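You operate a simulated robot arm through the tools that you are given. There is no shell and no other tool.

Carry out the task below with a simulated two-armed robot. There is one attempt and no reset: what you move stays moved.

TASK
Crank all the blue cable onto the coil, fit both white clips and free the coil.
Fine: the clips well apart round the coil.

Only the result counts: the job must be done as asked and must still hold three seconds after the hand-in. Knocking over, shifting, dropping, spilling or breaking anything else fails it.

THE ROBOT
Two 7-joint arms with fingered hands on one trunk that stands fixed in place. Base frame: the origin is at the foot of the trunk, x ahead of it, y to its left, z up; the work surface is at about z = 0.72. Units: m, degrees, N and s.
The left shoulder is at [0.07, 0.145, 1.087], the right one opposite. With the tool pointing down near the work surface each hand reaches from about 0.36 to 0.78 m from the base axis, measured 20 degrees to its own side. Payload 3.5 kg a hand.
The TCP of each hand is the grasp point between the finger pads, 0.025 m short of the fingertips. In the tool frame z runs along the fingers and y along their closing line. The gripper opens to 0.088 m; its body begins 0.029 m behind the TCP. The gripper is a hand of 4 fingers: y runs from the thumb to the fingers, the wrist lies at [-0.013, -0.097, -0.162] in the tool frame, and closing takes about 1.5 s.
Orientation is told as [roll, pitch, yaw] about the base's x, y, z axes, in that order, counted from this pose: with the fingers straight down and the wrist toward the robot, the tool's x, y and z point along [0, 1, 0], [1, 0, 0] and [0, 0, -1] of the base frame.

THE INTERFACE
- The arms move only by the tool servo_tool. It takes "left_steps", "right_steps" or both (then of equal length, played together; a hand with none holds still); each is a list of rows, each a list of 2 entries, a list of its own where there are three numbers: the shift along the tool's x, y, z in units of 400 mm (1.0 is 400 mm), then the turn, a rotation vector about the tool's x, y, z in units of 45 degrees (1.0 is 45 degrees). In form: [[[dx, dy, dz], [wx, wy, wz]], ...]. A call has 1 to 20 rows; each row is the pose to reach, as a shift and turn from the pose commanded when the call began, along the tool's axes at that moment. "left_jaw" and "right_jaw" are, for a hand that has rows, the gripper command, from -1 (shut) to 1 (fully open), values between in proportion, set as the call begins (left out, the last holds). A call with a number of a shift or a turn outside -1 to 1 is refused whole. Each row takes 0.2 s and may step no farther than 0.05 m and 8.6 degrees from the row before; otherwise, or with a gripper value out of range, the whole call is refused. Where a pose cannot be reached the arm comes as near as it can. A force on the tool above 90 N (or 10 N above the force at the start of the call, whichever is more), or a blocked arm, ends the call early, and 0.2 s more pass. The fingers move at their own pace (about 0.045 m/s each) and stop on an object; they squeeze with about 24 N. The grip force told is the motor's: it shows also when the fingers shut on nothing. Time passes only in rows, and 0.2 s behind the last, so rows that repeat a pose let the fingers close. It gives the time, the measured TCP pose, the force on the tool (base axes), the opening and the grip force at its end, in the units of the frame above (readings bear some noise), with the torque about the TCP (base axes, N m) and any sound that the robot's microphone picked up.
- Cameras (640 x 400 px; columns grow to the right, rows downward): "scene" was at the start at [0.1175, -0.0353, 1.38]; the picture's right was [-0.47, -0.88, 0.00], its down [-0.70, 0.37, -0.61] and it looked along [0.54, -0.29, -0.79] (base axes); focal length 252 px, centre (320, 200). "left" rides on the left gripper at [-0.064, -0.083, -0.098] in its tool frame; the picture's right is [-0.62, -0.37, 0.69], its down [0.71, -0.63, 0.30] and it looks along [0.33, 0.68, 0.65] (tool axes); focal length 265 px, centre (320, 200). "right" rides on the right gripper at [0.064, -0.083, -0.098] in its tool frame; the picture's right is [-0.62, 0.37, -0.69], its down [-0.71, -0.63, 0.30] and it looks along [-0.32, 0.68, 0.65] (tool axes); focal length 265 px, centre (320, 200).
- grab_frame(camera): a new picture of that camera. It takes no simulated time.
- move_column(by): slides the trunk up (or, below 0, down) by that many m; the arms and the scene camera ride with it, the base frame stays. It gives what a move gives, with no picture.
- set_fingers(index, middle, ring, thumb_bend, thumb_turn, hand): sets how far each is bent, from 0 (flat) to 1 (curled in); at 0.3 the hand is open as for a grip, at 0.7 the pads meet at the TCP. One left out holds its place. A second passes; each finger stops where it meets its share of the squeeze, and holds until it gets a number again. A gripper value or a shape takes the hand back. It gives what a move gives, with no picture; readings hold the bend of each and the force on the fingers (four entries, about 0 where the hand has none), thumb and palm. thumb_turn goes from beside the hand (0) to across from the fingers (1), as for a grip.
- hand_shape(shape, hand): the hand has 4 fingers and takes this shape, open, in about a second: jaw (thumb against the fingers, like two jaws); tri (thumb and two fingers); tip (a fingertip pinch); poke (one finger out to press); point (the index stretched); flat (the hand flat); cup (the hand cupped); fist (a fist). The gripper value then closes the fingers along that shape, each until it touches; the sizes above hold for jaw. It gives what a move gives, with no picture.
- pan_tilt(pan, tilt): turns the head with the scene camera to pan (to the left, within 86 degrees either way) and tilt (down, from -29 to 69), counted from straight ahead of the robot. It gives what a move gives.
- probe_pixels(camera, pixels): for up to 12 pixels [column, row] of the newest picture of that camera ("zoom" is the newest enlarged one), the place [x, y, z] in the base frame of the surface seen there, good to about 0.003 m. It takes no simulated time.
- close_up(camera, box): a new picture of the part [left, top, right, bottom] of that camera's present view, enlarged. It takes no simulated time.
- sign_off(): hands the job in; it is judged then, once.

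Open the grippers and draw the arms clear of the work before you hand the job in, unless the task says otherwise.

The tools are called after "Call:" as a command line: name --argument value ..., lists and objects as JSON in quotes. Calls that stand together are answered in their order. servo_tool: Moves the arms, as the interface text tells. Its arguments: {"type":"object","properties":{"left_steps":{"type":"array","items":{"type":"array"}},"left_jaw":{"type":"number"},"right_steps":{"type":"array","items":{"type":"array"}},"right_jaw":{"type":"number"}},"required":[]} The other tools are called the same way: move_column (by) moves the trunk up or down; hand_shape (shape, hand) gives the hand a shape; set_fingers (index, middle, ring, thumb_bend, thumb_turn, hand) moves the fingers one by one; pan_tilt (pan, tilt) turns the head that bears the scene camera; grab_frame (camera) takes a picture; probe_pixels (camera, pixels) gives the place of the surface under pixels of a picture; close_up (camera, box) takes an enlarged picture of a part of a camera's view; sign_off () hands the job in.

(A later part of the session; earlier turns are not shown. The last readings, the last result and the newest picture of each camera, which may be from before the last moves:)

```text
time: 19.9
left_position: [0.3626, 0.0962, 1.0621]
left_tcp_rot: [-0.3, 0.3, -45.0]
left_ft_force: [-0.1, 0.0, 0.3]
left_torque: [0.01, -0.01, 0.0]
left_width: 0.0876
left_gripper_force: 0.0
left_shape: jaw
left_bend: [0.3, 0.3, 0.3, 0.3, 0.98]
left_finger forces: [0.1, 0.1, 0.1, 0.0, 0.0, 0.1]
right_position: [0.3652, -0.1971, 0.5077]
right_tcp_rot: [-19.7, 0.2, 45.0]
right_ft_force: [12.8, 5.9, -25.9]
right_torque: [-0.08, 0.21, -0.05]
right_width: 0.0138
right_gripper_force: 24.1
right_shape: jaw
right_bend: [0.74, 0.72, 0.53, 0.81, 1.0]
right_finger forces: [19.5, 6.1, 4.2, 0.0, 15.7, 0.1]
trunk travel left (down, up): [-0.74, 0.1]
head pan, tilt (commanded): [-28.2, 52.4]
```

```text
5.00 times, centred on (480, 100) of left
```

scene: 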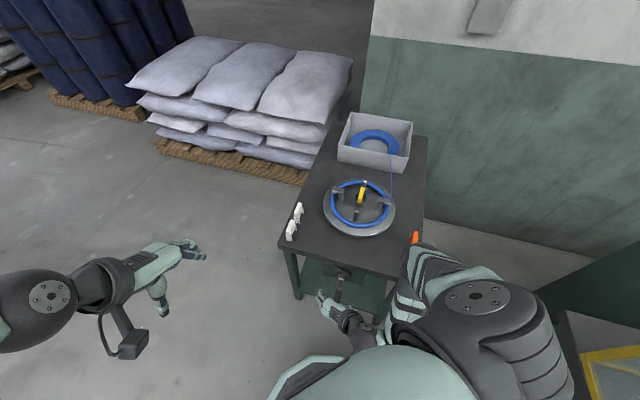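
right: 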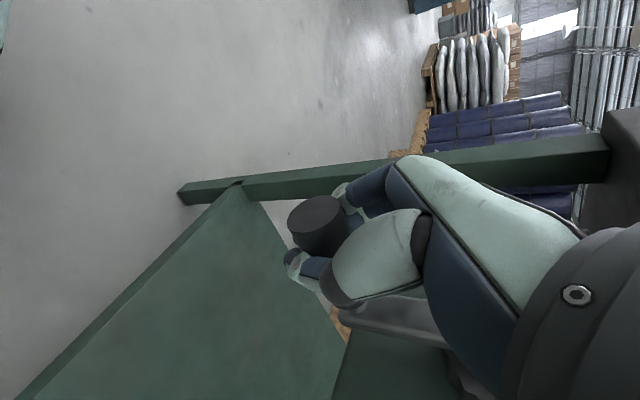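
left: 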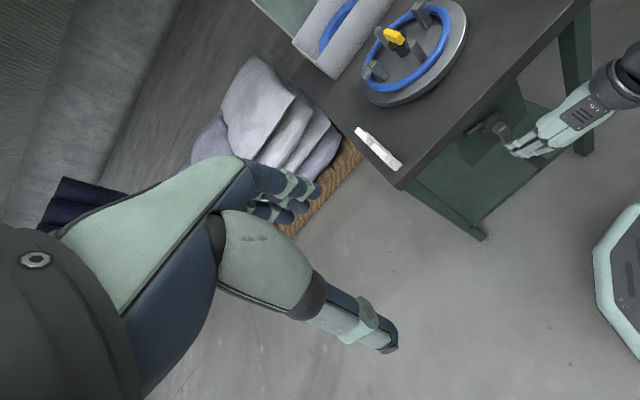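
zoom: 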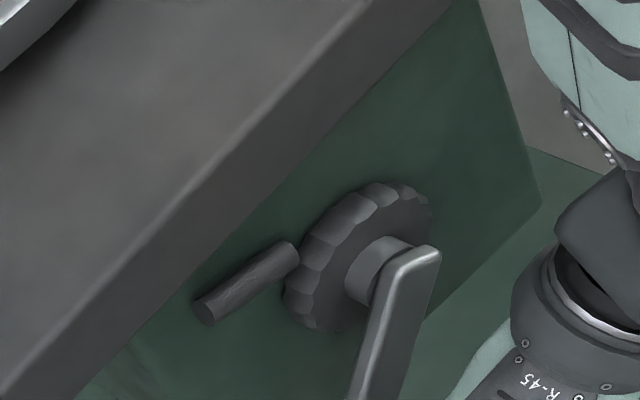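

Between those two pictures the posts turned noticeably (line of posts from about 5 to 23 degrees), so the former seems geared up and was still settling. I hold again briefly and compare.

Call:
servo_tool --right_steps '[[[0, 0, 0], [0, 0, 0]], [[0, 0, 0], [0, 0, 0]], [[0, 0, 0], [0, 0, 0]]]'

Call:
close_up --camera "scene" --box '[325, 160, 400, 215]'

```text
time: 20.8
left_position: [0.3605, 0.0972, 1.0637]
left_tcp_rot: [-0.3, 0.3, -45.0]
left_ft_force: [-0.5, 0.2, -0.2]
left_torque: [-0.02, 0.03, 0.02]
left_width: 0.0877
left_gripper_force: 0.0
left_shape: jaw
left_bend: [0.3, 0.3, 0.3, 0.3, 0.98]
left_finger forces: [0.0, 0.1, 0.1, 0.0, 0.0, 0.0]
right_position: [0.3662, -0.1971, 0.5088]
right_tcp_rot: [-19.8, 0.0, 45.1]
right_ft_force: [15.1, 7.5, -18.2]
right_torque: [-0.13, 0.21, -0.06]
right_width: 0.0134
right_gripper_force: 23.9
right_shape: jaw
right_bend: [0.74, 0.72, 0.53, 0.82, 1.0]
right_finger forces: [20.7, 5.1, 3.7, 0.0, 12.7, 0.0]
trunk travel left (down, up): [-0.74, 0.1]
head pan, tilt (commanded): [-28.2, 52.4]
```

```text
7.27 times, centred on (362, 188) of scene
```

zoom: 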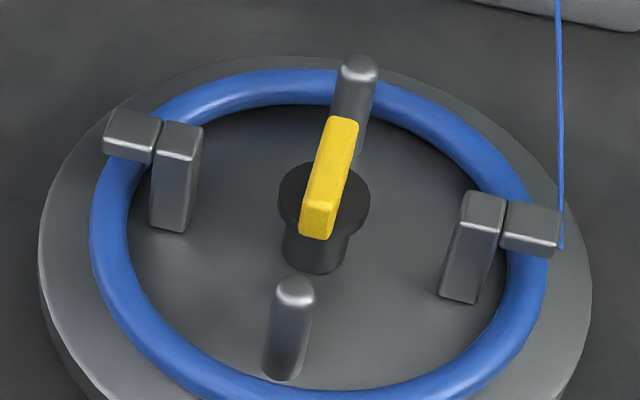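

The disc settles at about 13 degrees; small hand motions swing it a lot, so the gearing is several to one. I advance the crank by just 5 degrees more and compare, to know sense and ratio for certain.

Call:
servo_tool --right_steps '[[[-0.0016, 0.0074, -0.0044], [0, 0, 0]], [[-0.0032, 0.0147, -0.0088], [0, 0, 0]], [[-0.0032, 0.0147, -0.0088], [0, 0, 0]], [[-0.0032, 0.0147, -0.0088], [0, 0, 0]], [[-0.0032, 0.0147, -0.0088], [0, 0, 0]], [[-0.0032, 0.0147, -0.0088], [0, 0, 0]]]'

Call:
close_up --camera "scene" --box '[325, 160, 400, 215]'

```text
time: 22.1
left_position: [0.3604, 0.0979, 1.0635]
left_tcp_rot: [-0.2, 0.3, -45.0]
left_ft_force: [0.4, 0.0, 0.8]
left_torque: [0.0, 0.0, -0.01]
left_width: 0.0879
left_gripper_force: 0.1
left_shape: jaw
left_bend: [0.3, 0.3, 0.3, 0.3, 0.98]
left_finger forces: [0.0, 0.0, 0.1, 0.0, 0.0, 0.1]
right_position: [0.3701, -0.1939, 0.5122]
right_tcp_rot: [-19.9, 0.1, 45.1]
right_ft_force: [8.6, 4.7, -10.2]
right_torque: [-0.08, 0.09, -0.02]
right_width: 0.0142
right_gripper_force: 24.0
right_shape: jaw
right_bend: [0.74, 0.73, 0.55, 0.82, 1.0]
right_finger forces: [16.7, 3.6, 2.9, 0.0, 13.7, 0.0]
trunk travel left (down, up): [-0.74, 0.1]
head pan, tilt (commanded): [-28.2, 52.4]
```

```text
7.27 times, centred on (362, 188) of scene
```

zoom: 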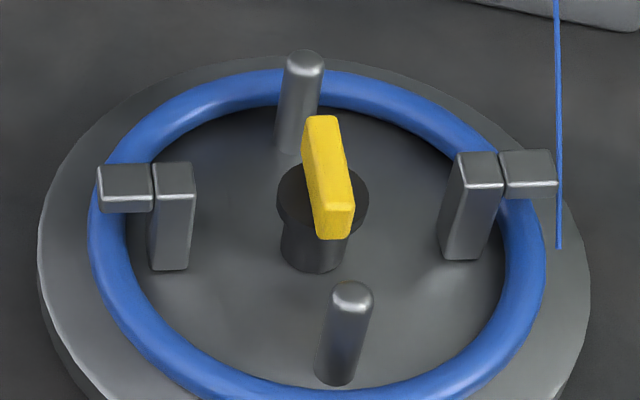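

5 degrees of crank turned the former about 23 degrees counter-clockwise (ratio near 4.6), yet the cable meets the ring at its right side, (560,248) in the zoom, which calls for the former to turn clockwise. I test the other crank direction gently by going back 10 degrees and reading the force.

Call:
servo_tool --right_steps '[[[0.0016, -0.0074, 0.0044], [0, 0, 0]], [[0.0032, -0.0147, 0.0088], [0, 0, 0]], [[0.0046, -0.0224, 0.0128], [0, 0, 0]], [[0.006, -0.0302, 0.0164], [0, 0, 0]], [[0.006, -0.0302, 0.0164], [0, 0, 0]], [[0.006, -0.0302, 0.0164], [0, 0, 0]], [[0.006, -0.0302, 0.0164], [0, 0, 0]]]'

Call:
close_up --camera "scene" --box '[325, 160, 400, 215]'

Call:
close_up --camera "left" --box '[440, 60, 520, 140]'

```text
time: 23.8
left_position: [0.361, 0.0997, 1.0621]
left_tcp_rot: [-0.3, 0.3, -44.9]
left_ft_force: [0.1, -0.7, 0.6]
left_torque: [-0.01, -0.01, -0.01]
left_width: 0.0876
left_gripper_force: 0.2
left_shape: jaw
left_bend: [0.3, 0.3, 0.3, 0.3, 0.98]
left_finger forces: [0.1, 0.0, 0.0, 0.1, 0.1, 0.1]
right_position: [0.3678, -0.196, 0.5086]
right_tcp_rot: [-20.2, -0.5, 45.3]
right_ft_force: [26.8, 24.0, -4.7]
right_torque: [-0.23, 0.37, -0.24]
right_width: 0.0139
right_gripper_force: 24.1
right_shape: jaw
right_bend: [0.74, 0.73, 0.55, 0.85, 1.0]
right_finger forces: [32.0, 5.3, 3.7, 0.0, 5.5, 0.1]
trunk travel left (down, up): [-0.74, 0.1]
head pan, tilt (commanded): [-28.2, 52.4]
```

```text
7.27 times, centred on (362, 188) of scene
```

zoom: 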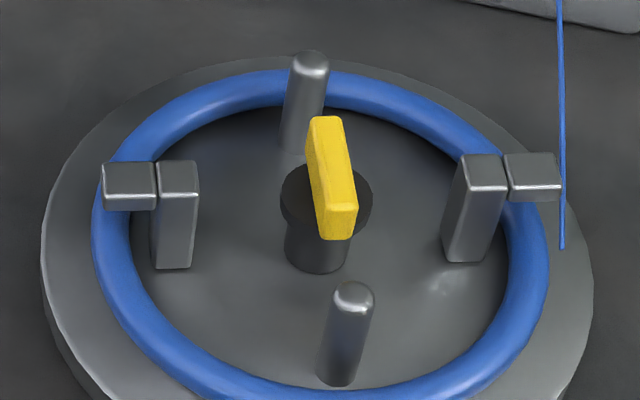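

```text
5.00 times, centred on (480, 100) of left
```

zoom: 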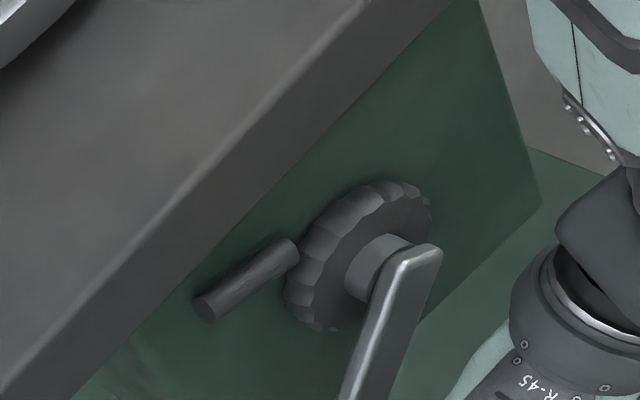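

Going back is blocked (36 N tangential, former not moving), so the pawl only lets the crank turn clockwise as seen from the robot. I continue clockwise round to about 121 degrees.

Call:
servo_tool --right_steps '[[[-0.0074, 0.0358, -0.0202], [0, 0, 0]], [[-0.0171, 0.0664, -0.047], [0, 0, 0]], [[-0.0288, 0.0904, -0.0792], [0, 0, 0]], [[-0.042, 0.1067, -0.1154], [0, 0, 0]], [[-0.056, 0.1147, -0.154], [0, 0, 0]], [[-0.0703, 0.114, -0.1933], [0, 0, 0]], [[-0.0843, 0.1046, -0.2316], [0, 0, 0]], [[-0.0972, 0.0869, -0.2672], [0, 0, 0]], [[-0.0972, 0.0869, -0.2672], [0, 0, 0]]]'

Call:
grab_frame --camera "scene"

Call:
close_up --camera "left" --box '[420, 20, 600, 140]'

Call:
grab_frame --camera "right"

```text
time: 25.8
left_position: [0.3579, 0.0958, 1.0647]
left_tcp_rot: [0.0, 0.2, -45.0]
left_ft_force: [0.5, -0.3, 0.5]
left_torque: [0.03, 0.03, -0.03]
left_width: 0.0879
left_gripper_force: 0.1
left_shape: jaw
left_bend: [0.3, 0.3, 0.3, 0.3, 0.98]
left_finger forces: [0.0, 0.0, 0.1, 0.0, 0.1, 0.1]
right_position: [0.3833, -0.1773, 0.618]
right_tcp_rot: [-19.8, 0.3, 45.0]
right_ft_force: [-16.3, -11.4, -14.0]
right_torque: [0.19, -0.11, 0.02]
right_width: 0.0145
right_gripper_force: 23.5
right_shape: jaw
right_bend: [0.73, 0.73, 0.7, 0.81, 1.0]
right_finger forces: [0.1, 0.0, 3.1, 0.0, 22.7, 0.0]
trunk travel left (down, up): [-0.74, 0.1]
head pan, tilt (commanded): [-28.2, 52.4]
```

```text
taken
```

scene: 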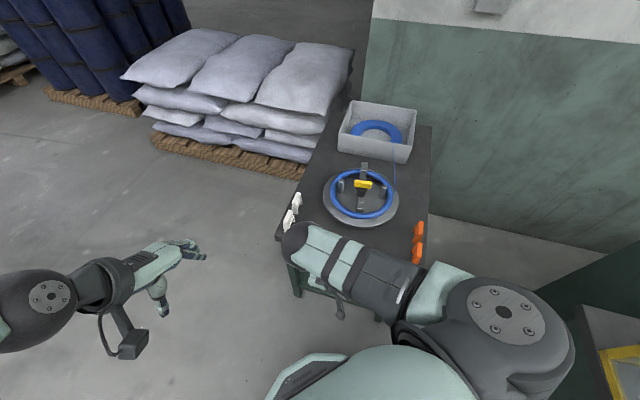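

```text
3.33 times, centred on (510, 80) of left
```

zoom: 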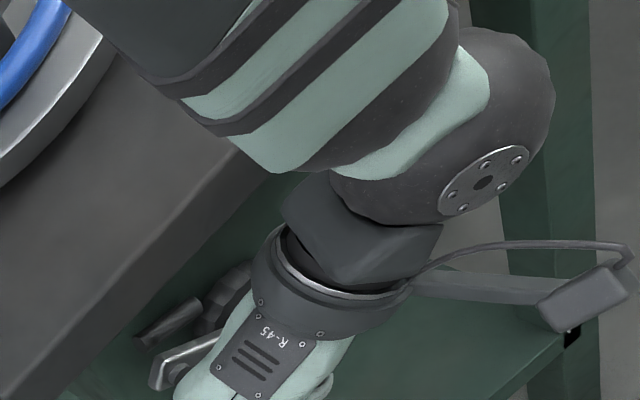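

```text
taken
```

right: 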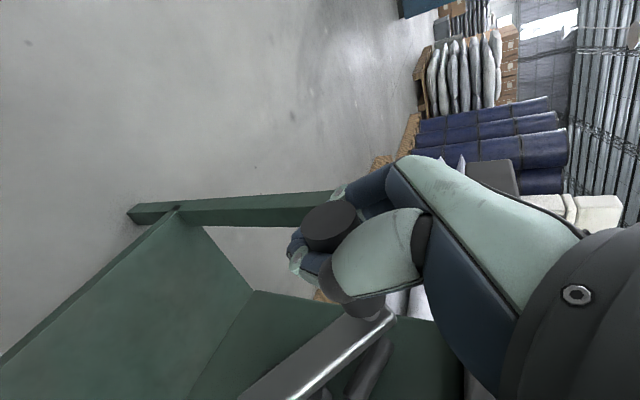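

The crank followed to about 120 degrees. In the scene view the right elbow now appears near the white clips at (300,240), so I check its height.

Call:
probe_pixels --camera "scene" --pixels '[[295, 238], [300, 255], [315, 232], [320, 265], [350, 270], [400, 270], [335, 300], [440, 290], [310, 248], [288, 228], [362, 205], [340, 185]]'

Call:
close_up --camera "scene" --box '[310, 95, 430, 235]'

```text
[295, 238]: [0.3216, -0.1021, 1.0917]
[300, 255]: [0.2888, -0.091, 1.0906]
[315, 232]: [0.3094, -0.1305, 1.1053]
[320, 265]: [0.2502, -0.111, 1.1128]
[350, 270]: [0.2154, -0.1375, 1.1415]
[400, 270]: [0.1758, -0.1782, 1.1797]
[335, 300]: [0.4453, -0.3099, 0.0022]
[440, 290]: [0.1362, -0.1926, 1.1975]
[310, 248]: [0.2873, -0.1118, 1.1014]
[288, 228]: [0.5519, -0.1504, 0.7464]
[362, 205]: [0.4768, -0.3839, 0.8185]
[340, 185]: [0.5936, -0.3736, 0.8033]
```

```text
2.86 times, centred on (370, 165) of scene
```

zoom: 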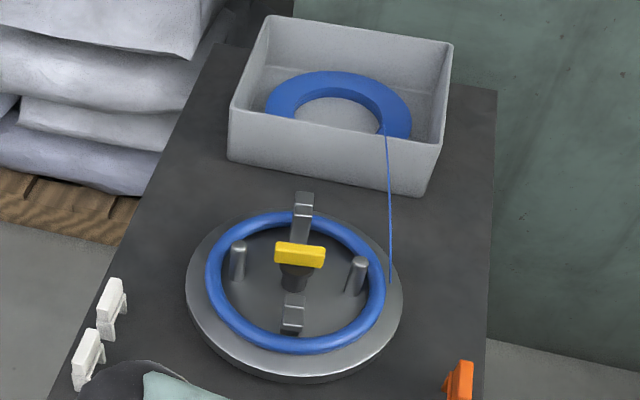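

The elbow is at z≈1.09, well above the table, but it swings toward the left hand, so I first move the left hand 0.15 m further left while the right holds still.

Call:
servo_tool --left_steps '[[[0.05, -0.05, 0], [0, 0, 0]], [[0.1, -0.1, 0], [0, 0, 0]], [[0.15, -0.15, 0], [0, 0, 0]], [[0.2, -0.2, 0], [0, 0, 0]], [[0.265, -0.265, 0], [0, 0, 0]]]'

```text
time: 26.9
left_position: [0.3596, 0.2493, 1.0645]
left_tcp_rot: [0.0, 0.2, -45.1]
left_ft_force: [0.2, 1.2, -0.8]
left_torque: [-0.04, -0.03, 0.04]
left_width: 0.0877
left_gripper_force: 0.0
left_shape: jaw
left_bend: [0.3, 0.3, 0.3, 0.3, 0.98]
left_finger forces: [0.0, 0.0, 0.0, 0.1, 0.0, 0.0]
right_position: [0.3844, -0.1786, 0.6185]
right_tcp_rot: [-19.9, 0.4, 45.1]
right_ft_force: [-14.6, -11.6, -14.8]
right_torque: [0.2, -0.12, 0.05]
right_width: 0.015
right_gripper_force: 24.2
right_shape: jaw
right_bend: [0.73, 0.73, 0.7, 0.81, 1.0]
right_finger forces: [0.0, 0.0, 3.9, 0.1, 22.3, 0.0]
trunk travel left (down, up): [-0.74, 0.1]
head pan, tilt (commanded): [-28.2, 52.4]
```

I continue the crank over the top from 121 to 241 degrees.

Call:
servo_tool --right_steps '[[[-0.014, -0.0325, -0.0384], [0, 0, 0]], [[-0.0246, -0.0745, -0.0676], [0, 0, 0]], [[-0.0311, -0.1231, -0.0856], [0, 0, 0]], [[-0.0332, -0.1749, -0.0911], [0, 0, 0]], [[-0.0305, -0.2266, -0.0839], [0, 0, 0]], [[-0.0234, -0.2744, -0.0643], [0, 0, 0]], [[-0.0123, -0.3153, -0.0338], [0, 0, 0]], [[0.0021, -0.3464, 0.0057], [0, 0, 0]]]'

Call:
grab_frame --camera "right"

Call:
close_up --camera "scene" --box '[310, 95, 430, 235]'

```text
time: 28.8
left_position: [0.3665, 0.243, 1.0621]
left_tcp_rot: [-0.1, 0.6, -45.1]
left_ft_force: [-0.4, -0.7, 0.4]
left_torque: [-0.01, 0.01, 0.01]
left_width: 0.0877
left_gripper_force: 0.1
left_shape: jaw
left_bend: [0.3, 0.3, 0.3, 0.3, 0.98]
left_finger forces: [0.0, 0.0, 0.1, 0.1, 0.1, 0.0]
right_position: [0.2825, -0.2802, 0.61]
right_tcp_rot: [-19.0, 0.8, 45.0]
right_ft_force: [8.7, 0.3, -65.6]
right_torque: [-0.01, 0.4, 0.04]
right_width: 0.0124
right_gripper_force: 23.2
right_shape: jaw
right_bend: [0.73, 0.66, 0.6, 0.79, 1.0]
right_finger forces: [17.8, 9.7, 10.7, 0.1, 25.8, 0.0]
trunk travel left (down, up): [-0.74, 0.1]
head pan, tilt (commanded): [-28.2, 52.4]
```

```text
taken
```

right: 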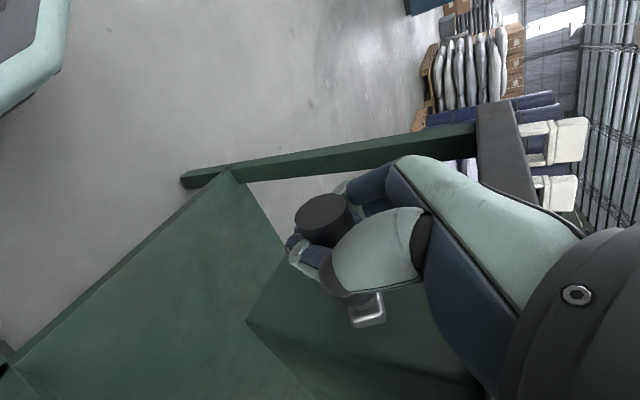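

```text
2.86 times, centred on (370, 165) of scene
```

zoom: 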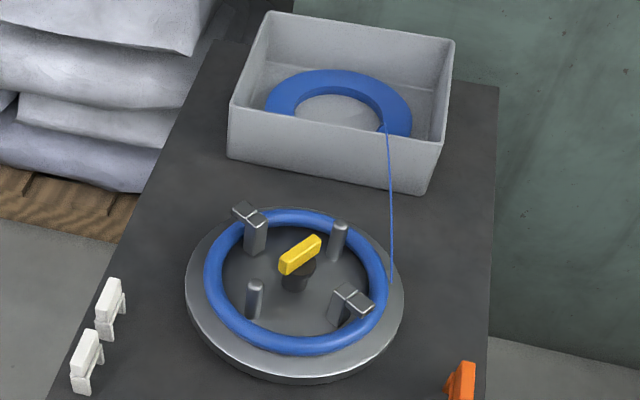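

The crank is at about 245 degrees; the 65 N downward pull is the former's momentum overrunning as I stopped. I continue with gentler starting and stopping, through the bottom to 379 degrees.

Call:
servo_tool --right_steps '[[[0.0064, -0.0092, 0.0177], [0, 0, 0]], [[0.0178, -0.02, 0.0488], [0, 0, 0]], [[0.032, -0.025, 0.0879], [0, 0, 0]], [[0.0462, -0.0214, 0.127], [0, 0, 0]], [[0.0599, -0.0092, 0.1646], [0, 0, 0]], [[0.0724, 0.0111, 0.199], [0, 0, 0]], [[0.0832, 0.0385, 0.2286], [0, 0, 0]], [[0.0918, 0.0719, 0.2523], [0, 0, 0]], [[0.0978, 0.1098, 0.2689], [0, 0, 0]], [[0.101, 0.1505, 0.2777], [0, 0, 0]], [[0.1015, 0.1854, 0.2789], [0, 0, 0]], [[0.1003, 0.2131, 0.2757], [0, 0, 0]], [[0.0989, 0.23, 0.2719], [0, 0, 0]], [[0.0978, 0.24, 0.2689], [0, 0, 0]]]'

Call:
close_up --camera "scene" --box '[310, 95, 430, 235]'

Call:
close_up --camera "scene" --box '[340, 105, 410, 155]'

Call:
grab_frame --camera "right"

```text
time: 31.8
left_position: [0.3645, 0.2476, 1.0616]
left_tcp_rot: [-0.3, 0.4, -45.1]
left_ft_force: [-0.4, 0.1, 0.5]
left_torque: [-0.01, 0.0, 0.03]
left_width: 0.0874
left_gripper_force: 0.1
left_shape: jaw
left_bend: [0.3, 0.3, 0.3, 0.3, 0.98]
left_finger forces: [0.0, 0.1, 0.0, 0.0, 0.1, 0.0]
right_position: [0.3546, -0.2062, 0.5013]
right_tcp_rot: [-19.5, 0.6, 45.0]
right_ft_force: [15.9, 16.4, -37.0]
right_torque: [-0.18, 0.52, 0.08]
right_width: 0.0138
right_gripper_force: 23.8
right_shape: jaw
right_bend: [0.74, 0.64, 0.55, 0.82, 1.0]
right_finger forces: [23.7, 7.5, 9.9, 0.0, 14.9, 0.1]
trunk travel left (down, up): [-0.74, 0.1]
head pan, tilt (commanded): [-28.2, 52.4]
```

```text
2.86 times, centred on (370, 165) of scene
```

zoom: 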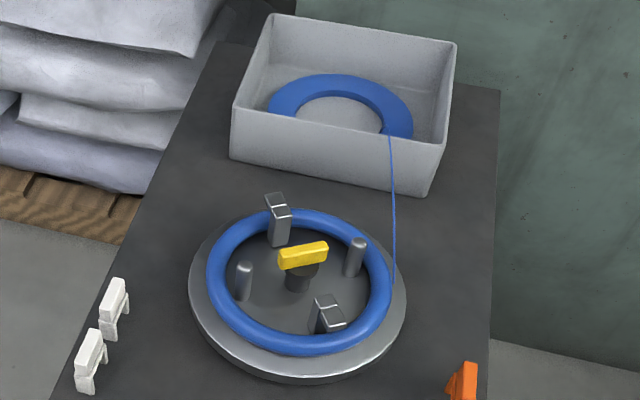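

```text
8.00 times, centred on (375, 130) of scene
```

zoom: 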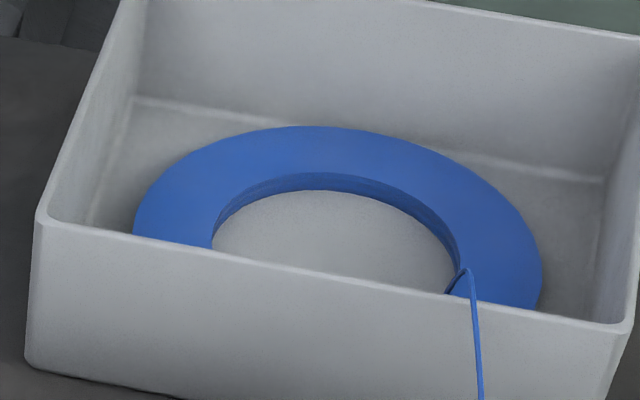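

```text
taken
```

right: 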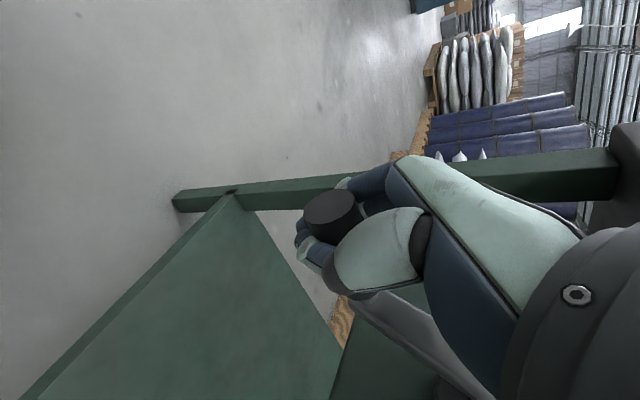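

The supply coil has become lower (inner wall from about 32 to 18 px) and the ring thicker, so clockwise winds the cable on. I go on with another smooth sweep from 19 to 220 degrees.

Call:
servo_tool --right_steps '[[[-0.0022, 0.0162, -0.006], [0, 0, 0]], [[-0.0067, 0.0409, -0.0183], [0, 0, 0]], [[-0.0146, 0.0713, -0.0403], [0, 0, 0]], [[-0.0254, 0.0987, -0.0699], [0, 0, 0]], [[-0.0379, 0.119, -0.1043], [0, 0, 0]], [[-0.0516, 0.1312, -0.1419], [0, 0, 0]], [[-0.0659, 0.1348, -0.181], [0, 0, 0]], [[-0.0801, 0.1298, -0.2201], [0, 0, 0]], [[-0.0936, 0.1161, -0.2572], [0, 0, 0]], [[-0.1058, 0.0946, -0.2909], [0, 0, 0]], [[-0.1163, 0.0661, -0.3196], [0, 0, 0]], [[-0.1245, 0.0318, -0.3422], [0, 0, 0]], [[-0.1301, -0.0066, -0.3575], [0, 0, 0]], [[-0.1328, -0.0477, -0.365], [0, 0, 0]], [[-0.1326, -0.0895, -0.3643], [0, 0, 0]], [[-0.1297, -0.1269, -0.3566], [0, 0, 0]], [[-0.1256, -0.1559, -0.3453], [0, 0, 0]], [[-0.1214, -0.177, -0.3336], [0, 0, 0]], [[-0.1186, -0.1883, -0.3259], [0, 0, 0]], [[-0.1171, -0.1937, -0.3218], [0, 0, 0]]]'

Call:
close_up --camera "scene" --box '[310, 95, 430, 235]'

Call:
close_up --camera "scene" --box '[340, 105, 410, 155]'

Call:
grab_frame --camera "right"

```text
time: 36.0
left_position: [0.3642, 0.2501, 1.0621]
left_tcp_rot: [-0.3, 0.2, -45.0]
left_ft_force: [-0.7, -1.3, 0.1]
left_torque: [0.05, 0.01, 0.01]
left_width: 0.0878
left_gripper_force: 0.0
left_shape: jaw
left_bend: [0.3, 0.3, 0.3, 0.3, 0.98]
left_finger forces: [0.1, 0.0, 0.1, 0.0, 0.0, 0.1]
right_position: [0.304, -0.2621, 0.6395]
right_tcp_rot: [-19.9, -0.1, 45.0]
right_ft_force: [11.6, 14.7, -24.1]
right_torque: [0.01, 0.39, 0.21]
right_width: 0.0135
right_gripper_force: 23.8
right_shape: jaw
right_bend: [0.74, 0.72, 0.62, 0.82, 1.0]
right_finger forces: [19.1, 4.2, 11.5, 0.0, 13.7, 0.0]
trunk travel left (down, up): [-0.74, 0.1]
head pan, tilt (commanded): [-28.2, 52.4]
```

```text
2.86 times, centred on (370, 165) of scene
```

zoom: 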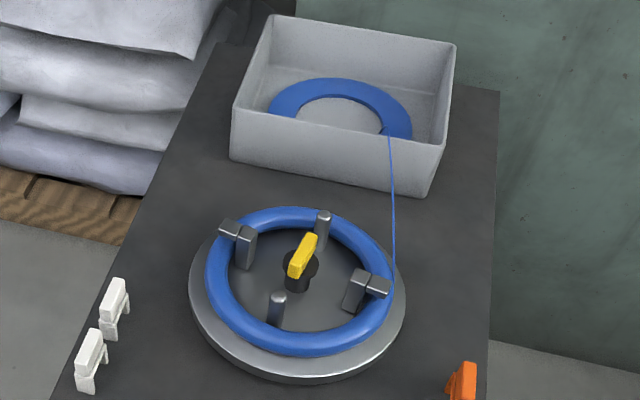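

```text
8.00 times, centred on (375, 130) of scene
```

zoom: 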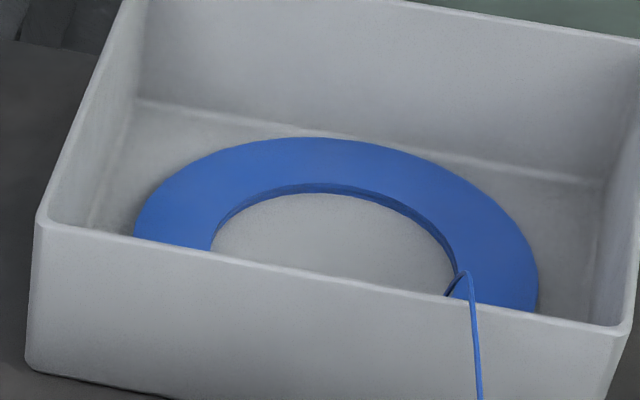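

```text
taken
```

right: 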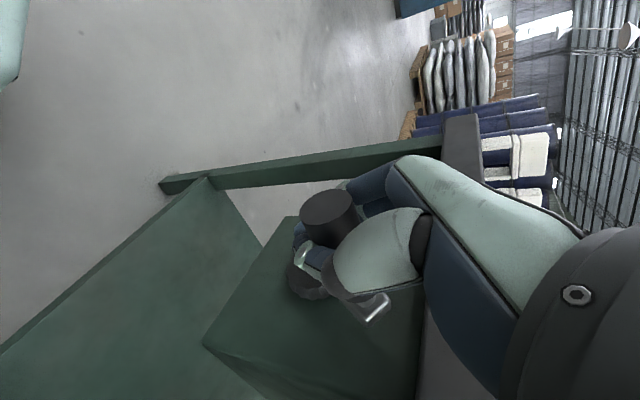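

About 9 px of supply wall remains (roughly half a crank turn). I sweep on from 220 to 390 degrees.

Call:
servo_tool --right_steps '[[[0.004, -0.0129, 0.0111], [0, 0, 0]], [[0.0112, -0.0312, 0.0309], [0, 0, 0]], [[0.0224, -0.0512, 0.0616], [0, 0, 0]], [[0.0358, -0.0655, 0.0985], [0, 0, 0]], [[0.05, -0.0713, 0.1374], [0, 0, 0]], [[0.0643, -0.0684, 0.1766], [0, 0, 0]], [[0.078, -0.0569, 0.2144], [0, 0, 0]], [[0.0906, -0.0372, 0.2491], [0, 0, 0]], [[0.1016, -0.0104, 0.2792], [0, 0, 0]], [[0.1104, 0.0226, 0.3034], [0, 0, 0]], [[0.1167, 0.0602, 0.3207], [0, 0, 0]], [[0.1201, 0.1007, 0.3302], [0, 0, 0]], [[0.1206, 0.1425, 0.3316], [0, 0, 0]], [[0.1188, 0.1769, 0.3264], [0, 0, 0]], [[0.1158, 0.2035, 0.3183], [0, 0, 0]], [[0.1133, 0.2194, 0.3115], [0, 0, 0]], [[0.1116, 0.2286, 0.3068], [0, 0, 0]]]'

Call:
close_up --camera "scene" --box '[310, 95, 430, 235]'

Call:
close_up --camera "scene" --box '[340, 105, 410, 155]'

```text
time: 39.5
left_position: [0.3641, 0.248, 1.063]
left_tcp_rot: [-0.2, 0.4, -45.0]
left_ft_force: [0.0, -0.3, -0.3]
left_torque: [0.0, 0.02, 0.03]
left_width: 0.0876
left_gripper_force: 0.0
left_shape: jaw
left_bend: [0.3, 0.3, 0.3, 0.3, 0.98]
left_finger forces: [0.0, 0.0, 0.0, 0.0, 0.0, 0.1]
right_position: [0.3633, -0.1995, 0.5061]
right_tcp_rot: [-19.6, 0.6, 45.0]
right_ft_force: [8.8, 14.0, -39.0]
right_torque: [-0.08, 0.44, 0.15]
right_width: 0.0131
right_gripper_force: 24.0
right_shape: jaw
right_bend: [0.74, 0.72, 0.57, 0.82, 1.0]
right_finger forces: [20.0, 6.5, 9.5, 0.0, 17.7, 0.0]
trunk travel left (down, up): [-0.74, 0.1]
head pan, tilt (commanded): [-28.2, 52.4]
```

```text
2.86 times, centred on (370, 165) of scene
```

zoom: 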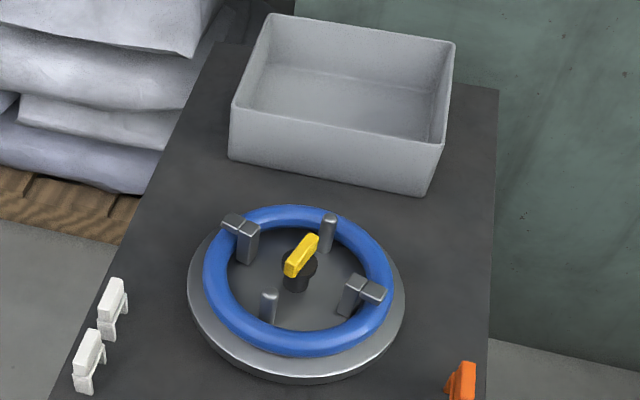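

```text
8.00 times, centred on (375, 130) of scene
```

zoom: 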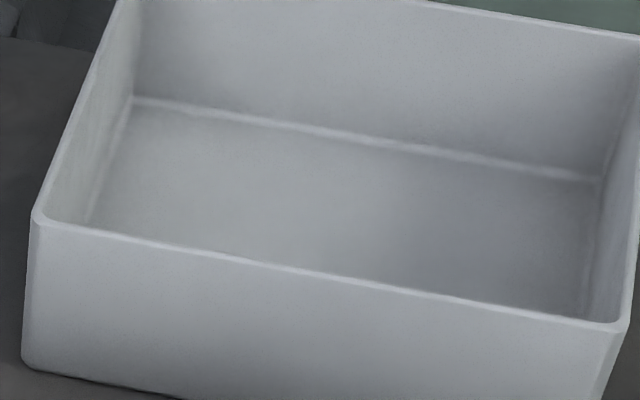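

The box is empty: all the cable is on the coil. I probe the wound ring, posts and lever to choose the clip places.

Call:
close_up --camera "scene" --box '[330, 155, 410, 225]'

Call:
probe_pixels --camera "zoom" --pixels '[[100, 145], [150, 150], [340, 125], [190, 285], [420, 270], [465, 285], [245, 240], [295, 190], [240, 310], [430, 210], [300, 370], [180, 190]]'

```text
5.71 times, centred on (370, 190) of scene
```

zoom: 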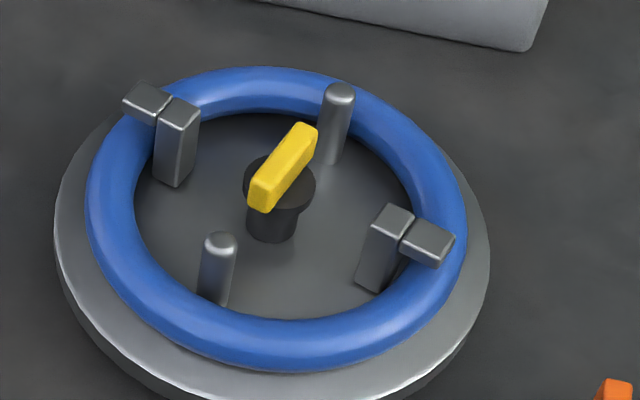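

```text
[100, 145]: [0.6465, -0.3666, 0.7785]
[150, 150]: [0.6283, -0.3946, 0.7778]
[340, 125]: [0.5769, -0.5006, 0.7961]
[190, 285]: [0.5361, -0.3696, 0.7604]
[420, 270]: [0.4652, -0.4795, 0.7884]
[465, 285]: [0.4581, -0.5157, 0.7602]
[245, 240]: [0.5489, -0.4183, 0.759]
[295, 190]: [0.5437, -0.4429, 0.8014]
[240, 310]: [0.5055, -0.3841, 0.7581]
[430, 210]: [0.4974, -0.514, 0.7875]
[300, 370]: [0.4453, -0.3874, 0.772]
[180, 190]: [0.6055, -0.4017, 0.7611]
```

I probe the tops of posts, lugs and lever, and points across the ring on several sides.

Call:
probe_pixels --camera "zoom" --pixels '[[145, 98], [180, 112], [340, 92], [221, 240], [393, 218], [428, 240], [300, 140], [262, 190], [100, 215], [120, 215], [137, 215], [92, 215]]'

Call:
probe_pixels --camera "zoom" --pixels '[[240, 75], [240, 90], [240, 105], [270, 325], [270, 340], [270, 355], [455, 200], [440, 195], [425, 190], [412, 188], [385, 320], [370, 310]]'

```text
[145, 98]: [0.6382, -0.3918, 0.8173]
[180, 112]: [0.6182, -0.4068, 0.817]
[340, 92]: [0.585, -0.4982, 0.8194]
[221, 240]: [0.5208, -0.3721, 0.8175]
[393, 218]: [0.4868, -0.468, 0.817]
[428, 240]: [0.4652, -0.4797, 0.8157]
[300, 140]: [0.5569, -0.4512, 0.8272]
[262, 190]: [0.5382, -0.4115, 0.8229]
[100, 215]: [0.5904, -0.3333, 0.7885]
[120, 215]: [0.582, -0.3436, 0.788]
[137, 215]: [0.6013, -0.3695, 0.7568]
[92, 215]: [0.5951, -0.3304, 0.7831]
```

```text
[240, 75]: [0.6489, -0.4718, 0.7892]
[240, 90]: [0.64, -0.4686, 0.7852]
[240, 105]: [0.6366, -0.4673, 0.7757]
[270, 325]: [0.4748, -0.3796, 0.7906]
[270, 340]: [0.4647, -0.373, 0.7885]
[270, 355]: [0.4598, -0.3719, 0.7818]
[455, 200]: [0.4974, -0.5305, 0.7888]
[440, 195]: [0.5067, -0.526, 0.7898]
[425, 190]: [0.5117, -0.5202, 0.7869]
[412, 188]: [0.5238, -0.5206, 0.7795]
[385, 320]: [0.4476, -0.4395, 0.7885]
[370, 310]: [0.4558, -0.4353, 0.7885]
```

The ring now has inner/outer radii of about 0.0875/0.117 around (0.5527,-0.4363), top z≈0.79; lugs at base angles 27° and 207°, round posts at 117° and 297°. The winding is done, so I open the hand and let the handle go.

Call:
servo_tool --right_steps '[[[0, 0, 0], [0, 0, 0]], [[0, 0, 0], [0, 0, 0]], [[0, 0, 0], [0, 0, 0]], [[0, 0, 0], [0, 0, 0]], [[0, 0, 0], [0, 0, 0]], [[0, 0, 0], [0, 0, 0]], [[0, 0, 0], [0, 0, 0]], [[0, 0, 0], [0, 0, 0]]]' --right_jaw 1

Call:
grab_frame --camera "right"

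Call:
close_up --camera "scene" --box '[330, 155, 410, 225]'

```text
time: 41.4
left_position: [0.3602, 0.2497, 1.0635]
left_tcp_rot: [-0.1, 0.2, -45.0]
left_ft_force: [0.1, -1.1, -0.2]
left_torque: [0.02, 0.01, 0.0]
left_width: 0.0879
left_gripper_force: 0.0
left_shape: jaw
left_bend: [0.3, 0.3, 0.3, 0.3, 0.98]
left_finger forces: [0.0, 0.1, 0.0, 0.0, 0.1, 0.0]
right_position: [0.3665, -0.1986, 0.5111]
right_tcp_rot: [-20.0, 0.0, 45.1]
right_ft_force: [-1.0, 0.0, -0.1]
right_torque: [-0.06, 0.02, 0.0]
right_width: 0.0873
right_gripper_force: 0.1
right_shape: jaw
right_bend: [0.3, 0.3, 0.3, 0.3, 0.98]
right_finger forces: [0.0, 0.0, 0.1, 0.0, 0.0, 0.0]
trunk travel left (down, up): [-0.74, 0.1]
head pan, tilt (commanded): [-28.2, 52.4]
```

```text
taken
```

right: 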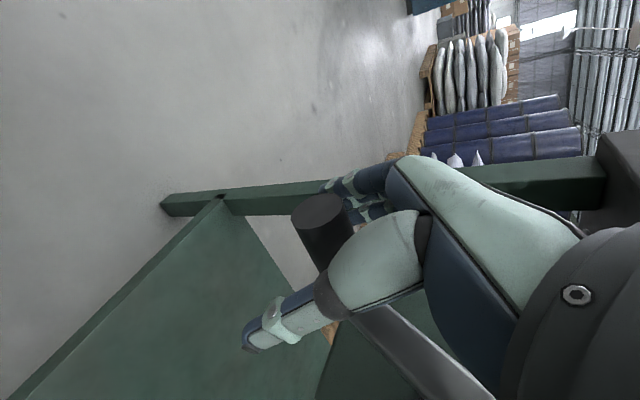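

```text
5.71 times, centred on (370, 190) of scene
```

zoom: 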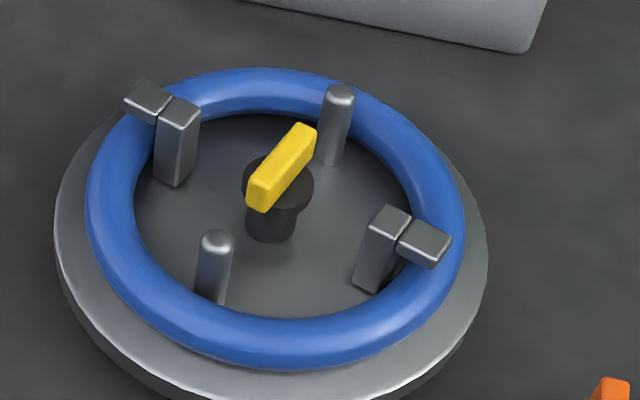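

Released cleanly and the former did not move. I draw the hand back up out of the crank along the fingers, then rise and untilt it.

Call:
servo_tool --right_steps '[[[0, 0, -0.06], [0, 0, 0]], [[0, 0, -0.12], [0, 0, 0]], [[0, 0, -0.19], [0, 0, 0]], [[0, 0, -0.25], [0, 0, 0]], [[-0.041, 0, -0.3628], [0, 0.074, 0]], [[-0.082, 0, -0.4756], [0, 0.148, 0]], [[-0.123, 0, -0.5884], [0, 0.222, 0]], [[-0.164, 0, -0.7012], [0, 0.296, 0]], [[-0.205, 0, -0.814], [0, 0.37, 0]], [[-0.235, 0, -0.896], [0, 0.444, 0]]]'

Call:
grab_frame --camera "scene"

Call:
grab_frame --camera "right"

```text
time: 43.5
left_position: [0.361, 0.2484, 1.0643]
left_tcp_rot: [0.0, 0.1, -45.0]
left_ft_force: [-0.3, 0.4, 0.0]
left_torque: [0.01, 0.02, -0.01]
left_width: 0.0873
left_gripper_force: 0.1
left_shape: jaw
left_bend: [0.3, 0.3, 0.3, 0.3, 0.98]
left_finger forces: [0.1, 0.0, 0.0, 0.1, 0.0, 0.1]
right_position: [0.3413, -0.172, 0.8791]
right_tcp_rot: [-0.1, 0.0, 45.1]
right_ft_force: [0.1, 0.2, 0.0]
right_torque: [-0.03, 0.03, 0.02]
right_width: 0.0877
right_gripper_force: 0.0
right_shape: jaw
right_bend: [0.3, 0.3, 0.3, 0.3, 0.98]
right_finger forces: [0.1, 0.1, 0.0, 0.0, 0.0, 0.1]
trunk travel left (down, up): [-0.74, 0.1]
head pan, tilt (commanded): [-28.2, 52.4]
```

```text
taken
```

scene: 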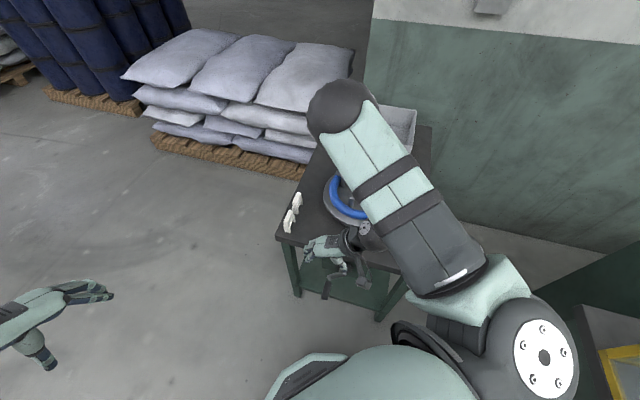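

```text
taken
```

right: 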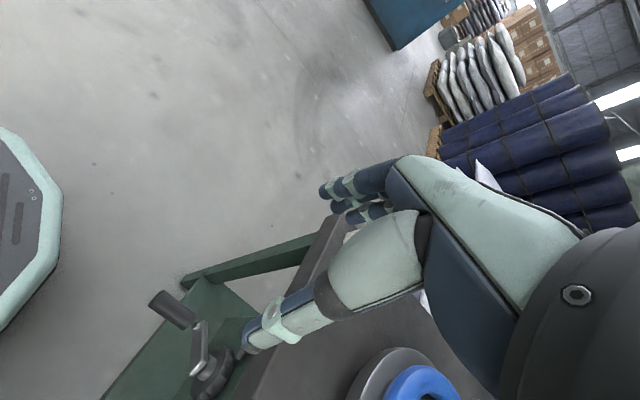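

The arm is clear, at (0.341,-0.172,0.879). I move it up and across to hover above the nearer white clip and look at the clips closely.

Call:
servo_tool --right_steps '[[[0, 0, -0.1], [0, 0, 0]], [[-0.05, 0.05, -0.12], [0, 0, 0]], [[-0.11, 0.12, -0.12], [0, 0, 0]], [[-0.17, 0.19, -0.12], [0, 0, 0]], [[-0.23, 0.26, -0.12], [0, 0, 0]], [[-0.29, 0.33, -0.12], [0, 0, 0]], [[-0.34, 0.38, -0.12], [0, 0, 0]], [[-0.36, 0.4, -0.12], [0, 0, 0]]]'

Call:
grab_frame --camera "right"

Call:
grab_frame --camera "scene"

```text
time: 45.4
left_position: [0.3603, 0.2481, 1.0635]
left_tcp_rot: [-0.1, 0.2, -45.0]
left_ft_force: [0.6, 0.4, 0.1]
left_torque: [0.02, 0.0, 0.0]
left_width: 0.0874
left_gripper_force: 0.0
left_shape: jaw
left_bend: [0.3, 0.3, 0.3, 0.3, 0.98]
left_finger forces: [0.1, 0.1, 0.1, 0.0, 0.0, 0.0]
right_position: [0.5581, -0.1603, 0.929]
right_tcp_rot: [0.1, 0.0, 45.0]
right_ft_force: [0.0, 0.3, -0.2]
right_torque: [0.01, 0.0, 0.01]
right_width: 0.0879
right_gripper_force: 0.1
right_shape: jaw
right_bend: [0.3, 0.3, 0.3, 0.3, 0.98]
right_finger forces: [0.0, 0.0, 0.1, 0.0, 0.0, 0.0]
trunk travel left (down, up): [-0.74, 0.1]
head pan, tilt (commanded): [-28.2, 52.4]
```

```text
taken
```

right: 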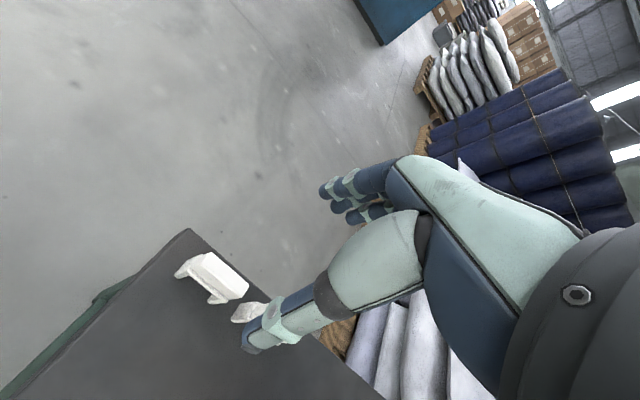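

```text
taken
```

scene: 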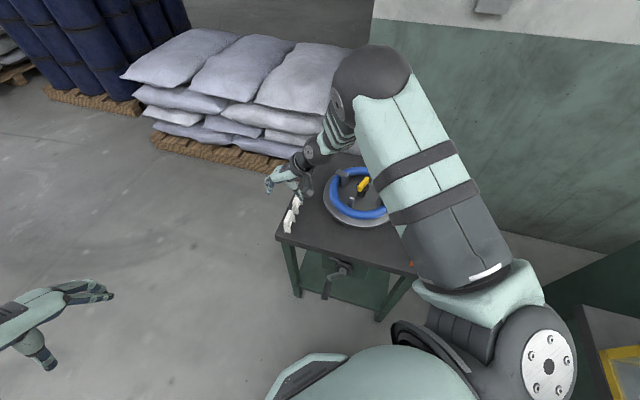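

The nearer clip is visible in the right view at (212,278). I enlarge both views of it and probe its corners.

Call:
close_up --camera "right" --box '[160, 230, 280, 340]'

Call:
probe_pixels --camera "zoom" --pixels '[[240, 85], [170, 130], [180, 160], [340, 210], [350, 250], [280, 185], [290, 150], [220, 180], [240, 200], [95, 155], [245, 270], [280, 300]]'

Call:
close_up --camera "scene" --box '[270, 185, 310, 240]'

```text
3.64 times, centred on (220, 285) of right
```

zoom: 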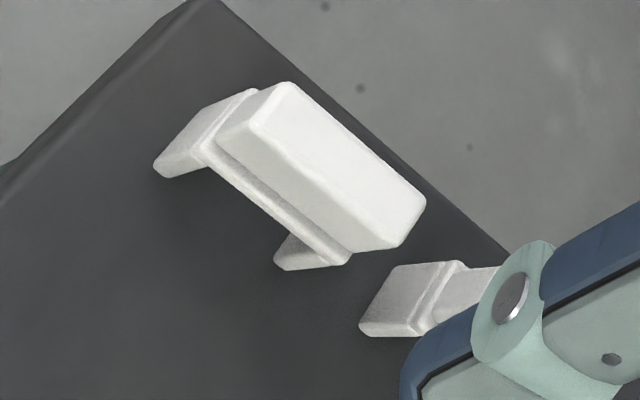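

```text
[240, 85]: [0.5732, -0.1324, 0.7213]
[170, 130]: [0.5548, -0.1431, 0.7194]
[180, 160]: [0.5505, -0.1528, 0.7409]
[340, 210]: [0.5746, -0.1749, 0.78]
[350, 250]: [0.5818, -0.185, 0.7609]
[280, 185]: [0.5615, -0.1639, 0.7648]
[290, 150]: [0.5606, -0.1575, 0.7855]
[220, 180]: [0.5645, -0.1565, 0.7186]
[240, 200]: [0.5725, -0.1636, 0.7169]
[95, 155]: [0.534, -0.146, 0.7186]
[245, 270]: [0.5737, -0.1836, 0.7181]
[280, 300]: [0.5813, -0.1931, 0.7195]
```

```text
7.27 times, centred on (290, 212) of scene
```

zoom: 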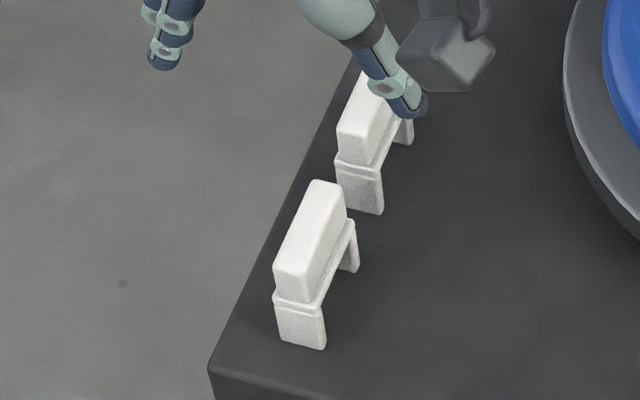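

I probe the handle top's corners in the scene close-up for the clip's exact centre and heading.

Call:
probe_pixels --camera "zoom" --pixels '[[282, 262], [302, 268], [318, 190], [338, 196], [295, 225], [320, 232], [310, 225], [290, 290], [300, 325], [345, 240], [350, 265], [278, 315]]'

Call:
probe_pixels --camera "zoom" --pixels '[[342, 130], [365, 142], [375, 85], [360, 110], [345, 155], [360, 170], [370, 205], [340, 175], [405, 130], [312, 183], [275, 265], [303, 277]]'

```text
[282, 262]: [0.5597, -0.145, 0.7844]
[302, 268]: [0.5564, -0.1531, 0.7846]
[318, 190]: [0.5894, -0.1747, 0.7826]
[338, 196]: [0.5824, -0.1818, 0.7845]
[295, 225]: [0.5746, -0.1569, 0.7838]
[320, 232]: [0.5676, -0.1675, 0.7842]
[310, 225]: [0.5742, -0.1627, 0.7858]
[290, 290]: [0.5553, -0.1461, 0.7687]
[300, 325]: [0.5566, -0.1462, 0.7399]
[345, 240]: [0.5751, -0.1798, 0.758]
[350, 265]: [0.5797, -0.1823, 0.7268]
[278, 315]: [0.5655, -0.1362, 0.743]
```

```text
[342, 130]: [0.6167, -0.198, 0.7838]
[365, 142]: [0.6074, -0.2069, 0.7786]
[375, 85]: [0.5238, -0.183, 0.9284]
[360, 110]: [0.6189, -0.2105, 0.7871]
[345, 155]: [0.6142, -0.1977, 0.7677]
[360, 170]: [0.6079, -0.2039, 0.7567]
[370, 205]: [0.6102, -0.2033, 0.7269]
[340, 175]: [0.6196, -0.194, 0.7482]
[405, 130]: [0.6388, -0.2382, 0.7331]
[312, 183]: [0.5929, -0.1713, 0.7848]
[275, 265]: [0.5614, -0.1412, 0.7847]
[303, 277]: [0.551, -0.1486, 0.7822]
```

Clip 1's handle top is centred at (0.5725,-0.1622,0.784), long axis along (0.71,-0.71), 45 mm by 14 mm, so yaw +45 already suits it. I go above it and descend to z≈0.83 first.

Call:
servo_tool --right_steps '[[[-0.0144, 0.011, 0.04], [0, 0, 0]], [[-0.0288, 0.0221, 0.1], [0, 0, 0]], [[-0.0288, 0.0221, 0.16], [0, 0, 0]], [[-0.0288, 0.0221, 0.21], [0, 0, 0]], [[-0.0288, 0.0221, 0.2475], [0, 0, 0]], [[-0.0288, 0.0221, 0.2475], [0, 0, 0]]]'

Call:
grab_frame --camera "right"

Call:
close_up --camera "scene" --box '[265, 170, 345, 240]'

```text
time: 46.8
left_position: [0.3601, 0.2485, 1.0635]
left_tcp_rot: [-0.1, 0.2, -45.0]
left_ft_force: [0.1, 0.5, -0.1]
left_torque: [-0.01, -0.03, -0.03]
left_width: 0.0879
left_gripper_force: 0.1
left_shape: jaw
left_bend: [0.3, 0.3, 0.3, 0.3, 0.98]
left_finger forces: [0.0, 0.1, 0.0, 0.0, 0.0, 0.0]
right_position: [0.5703, -0.1632, 0.8281]
right_tcp_rot: [-0.2, 0.0, 45.1]
right_ft_force: [0.0, 0.6, 0.3]
right_torque: [0.0, 0.01, 0.02]
right_width: 0.0879
right_gripper_force: 0.1
right_shape: jaw
right_bend: [0.3, 0.3, 0.3, 0.3, 0.98]
right_finger forces: [0.1, 0.0, 0.0, 0.0, 0.1, 0.0]
trunk travel left (down, up): [-0.74, 0.1]
head pan, tilt (commanded): [-28.2, 52.4]
```

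```text
taken
```

right: 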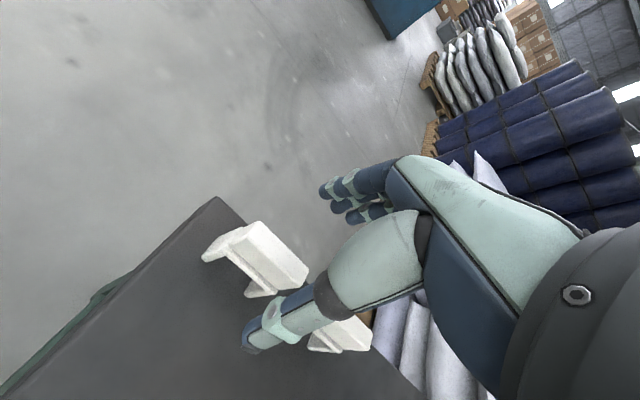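

```text
5.71 times, centred on (305, 205) of scene
```

zoom: 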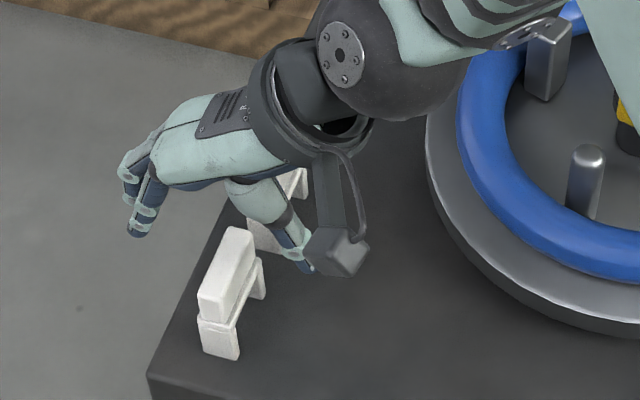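

The hand is over clip 1; the TCP's downward projection falls at about (276,256) of the right view, near the handle centre. I enlarge to verify the centring before the last descent.

Call:
close_up --camera "right" --box '[190, 200, 330, 300]'

Call:
probe_pixels --camera "zoom" --pixels '[[275, 85], [325, 95], [215, 135], [480, 225], [530, 230], [400, 165], [350, 190], [380, 150], [410, 250], [500, 290], [270, 130], [320, 160]]'

```text
4.00 times, centred on (260, 250) of right
```

zoom: 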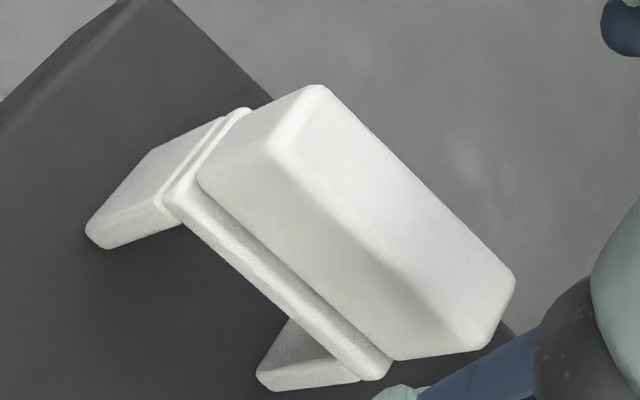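

```text
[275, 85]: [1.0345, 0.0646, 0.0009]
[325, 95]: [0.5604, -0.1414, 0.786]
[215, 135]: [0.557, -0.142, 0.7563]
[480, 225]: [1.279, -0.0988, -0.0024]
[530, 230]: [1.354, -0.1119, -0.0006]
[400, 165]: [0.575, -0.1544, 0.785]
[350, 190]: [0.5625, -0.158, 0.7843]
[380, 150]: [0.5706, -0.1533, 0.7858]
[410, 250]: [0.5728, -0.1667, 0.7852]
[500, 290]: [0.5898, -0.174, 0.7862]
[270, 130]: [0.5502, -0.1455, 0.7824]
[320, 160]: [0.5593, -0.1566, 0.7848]
```

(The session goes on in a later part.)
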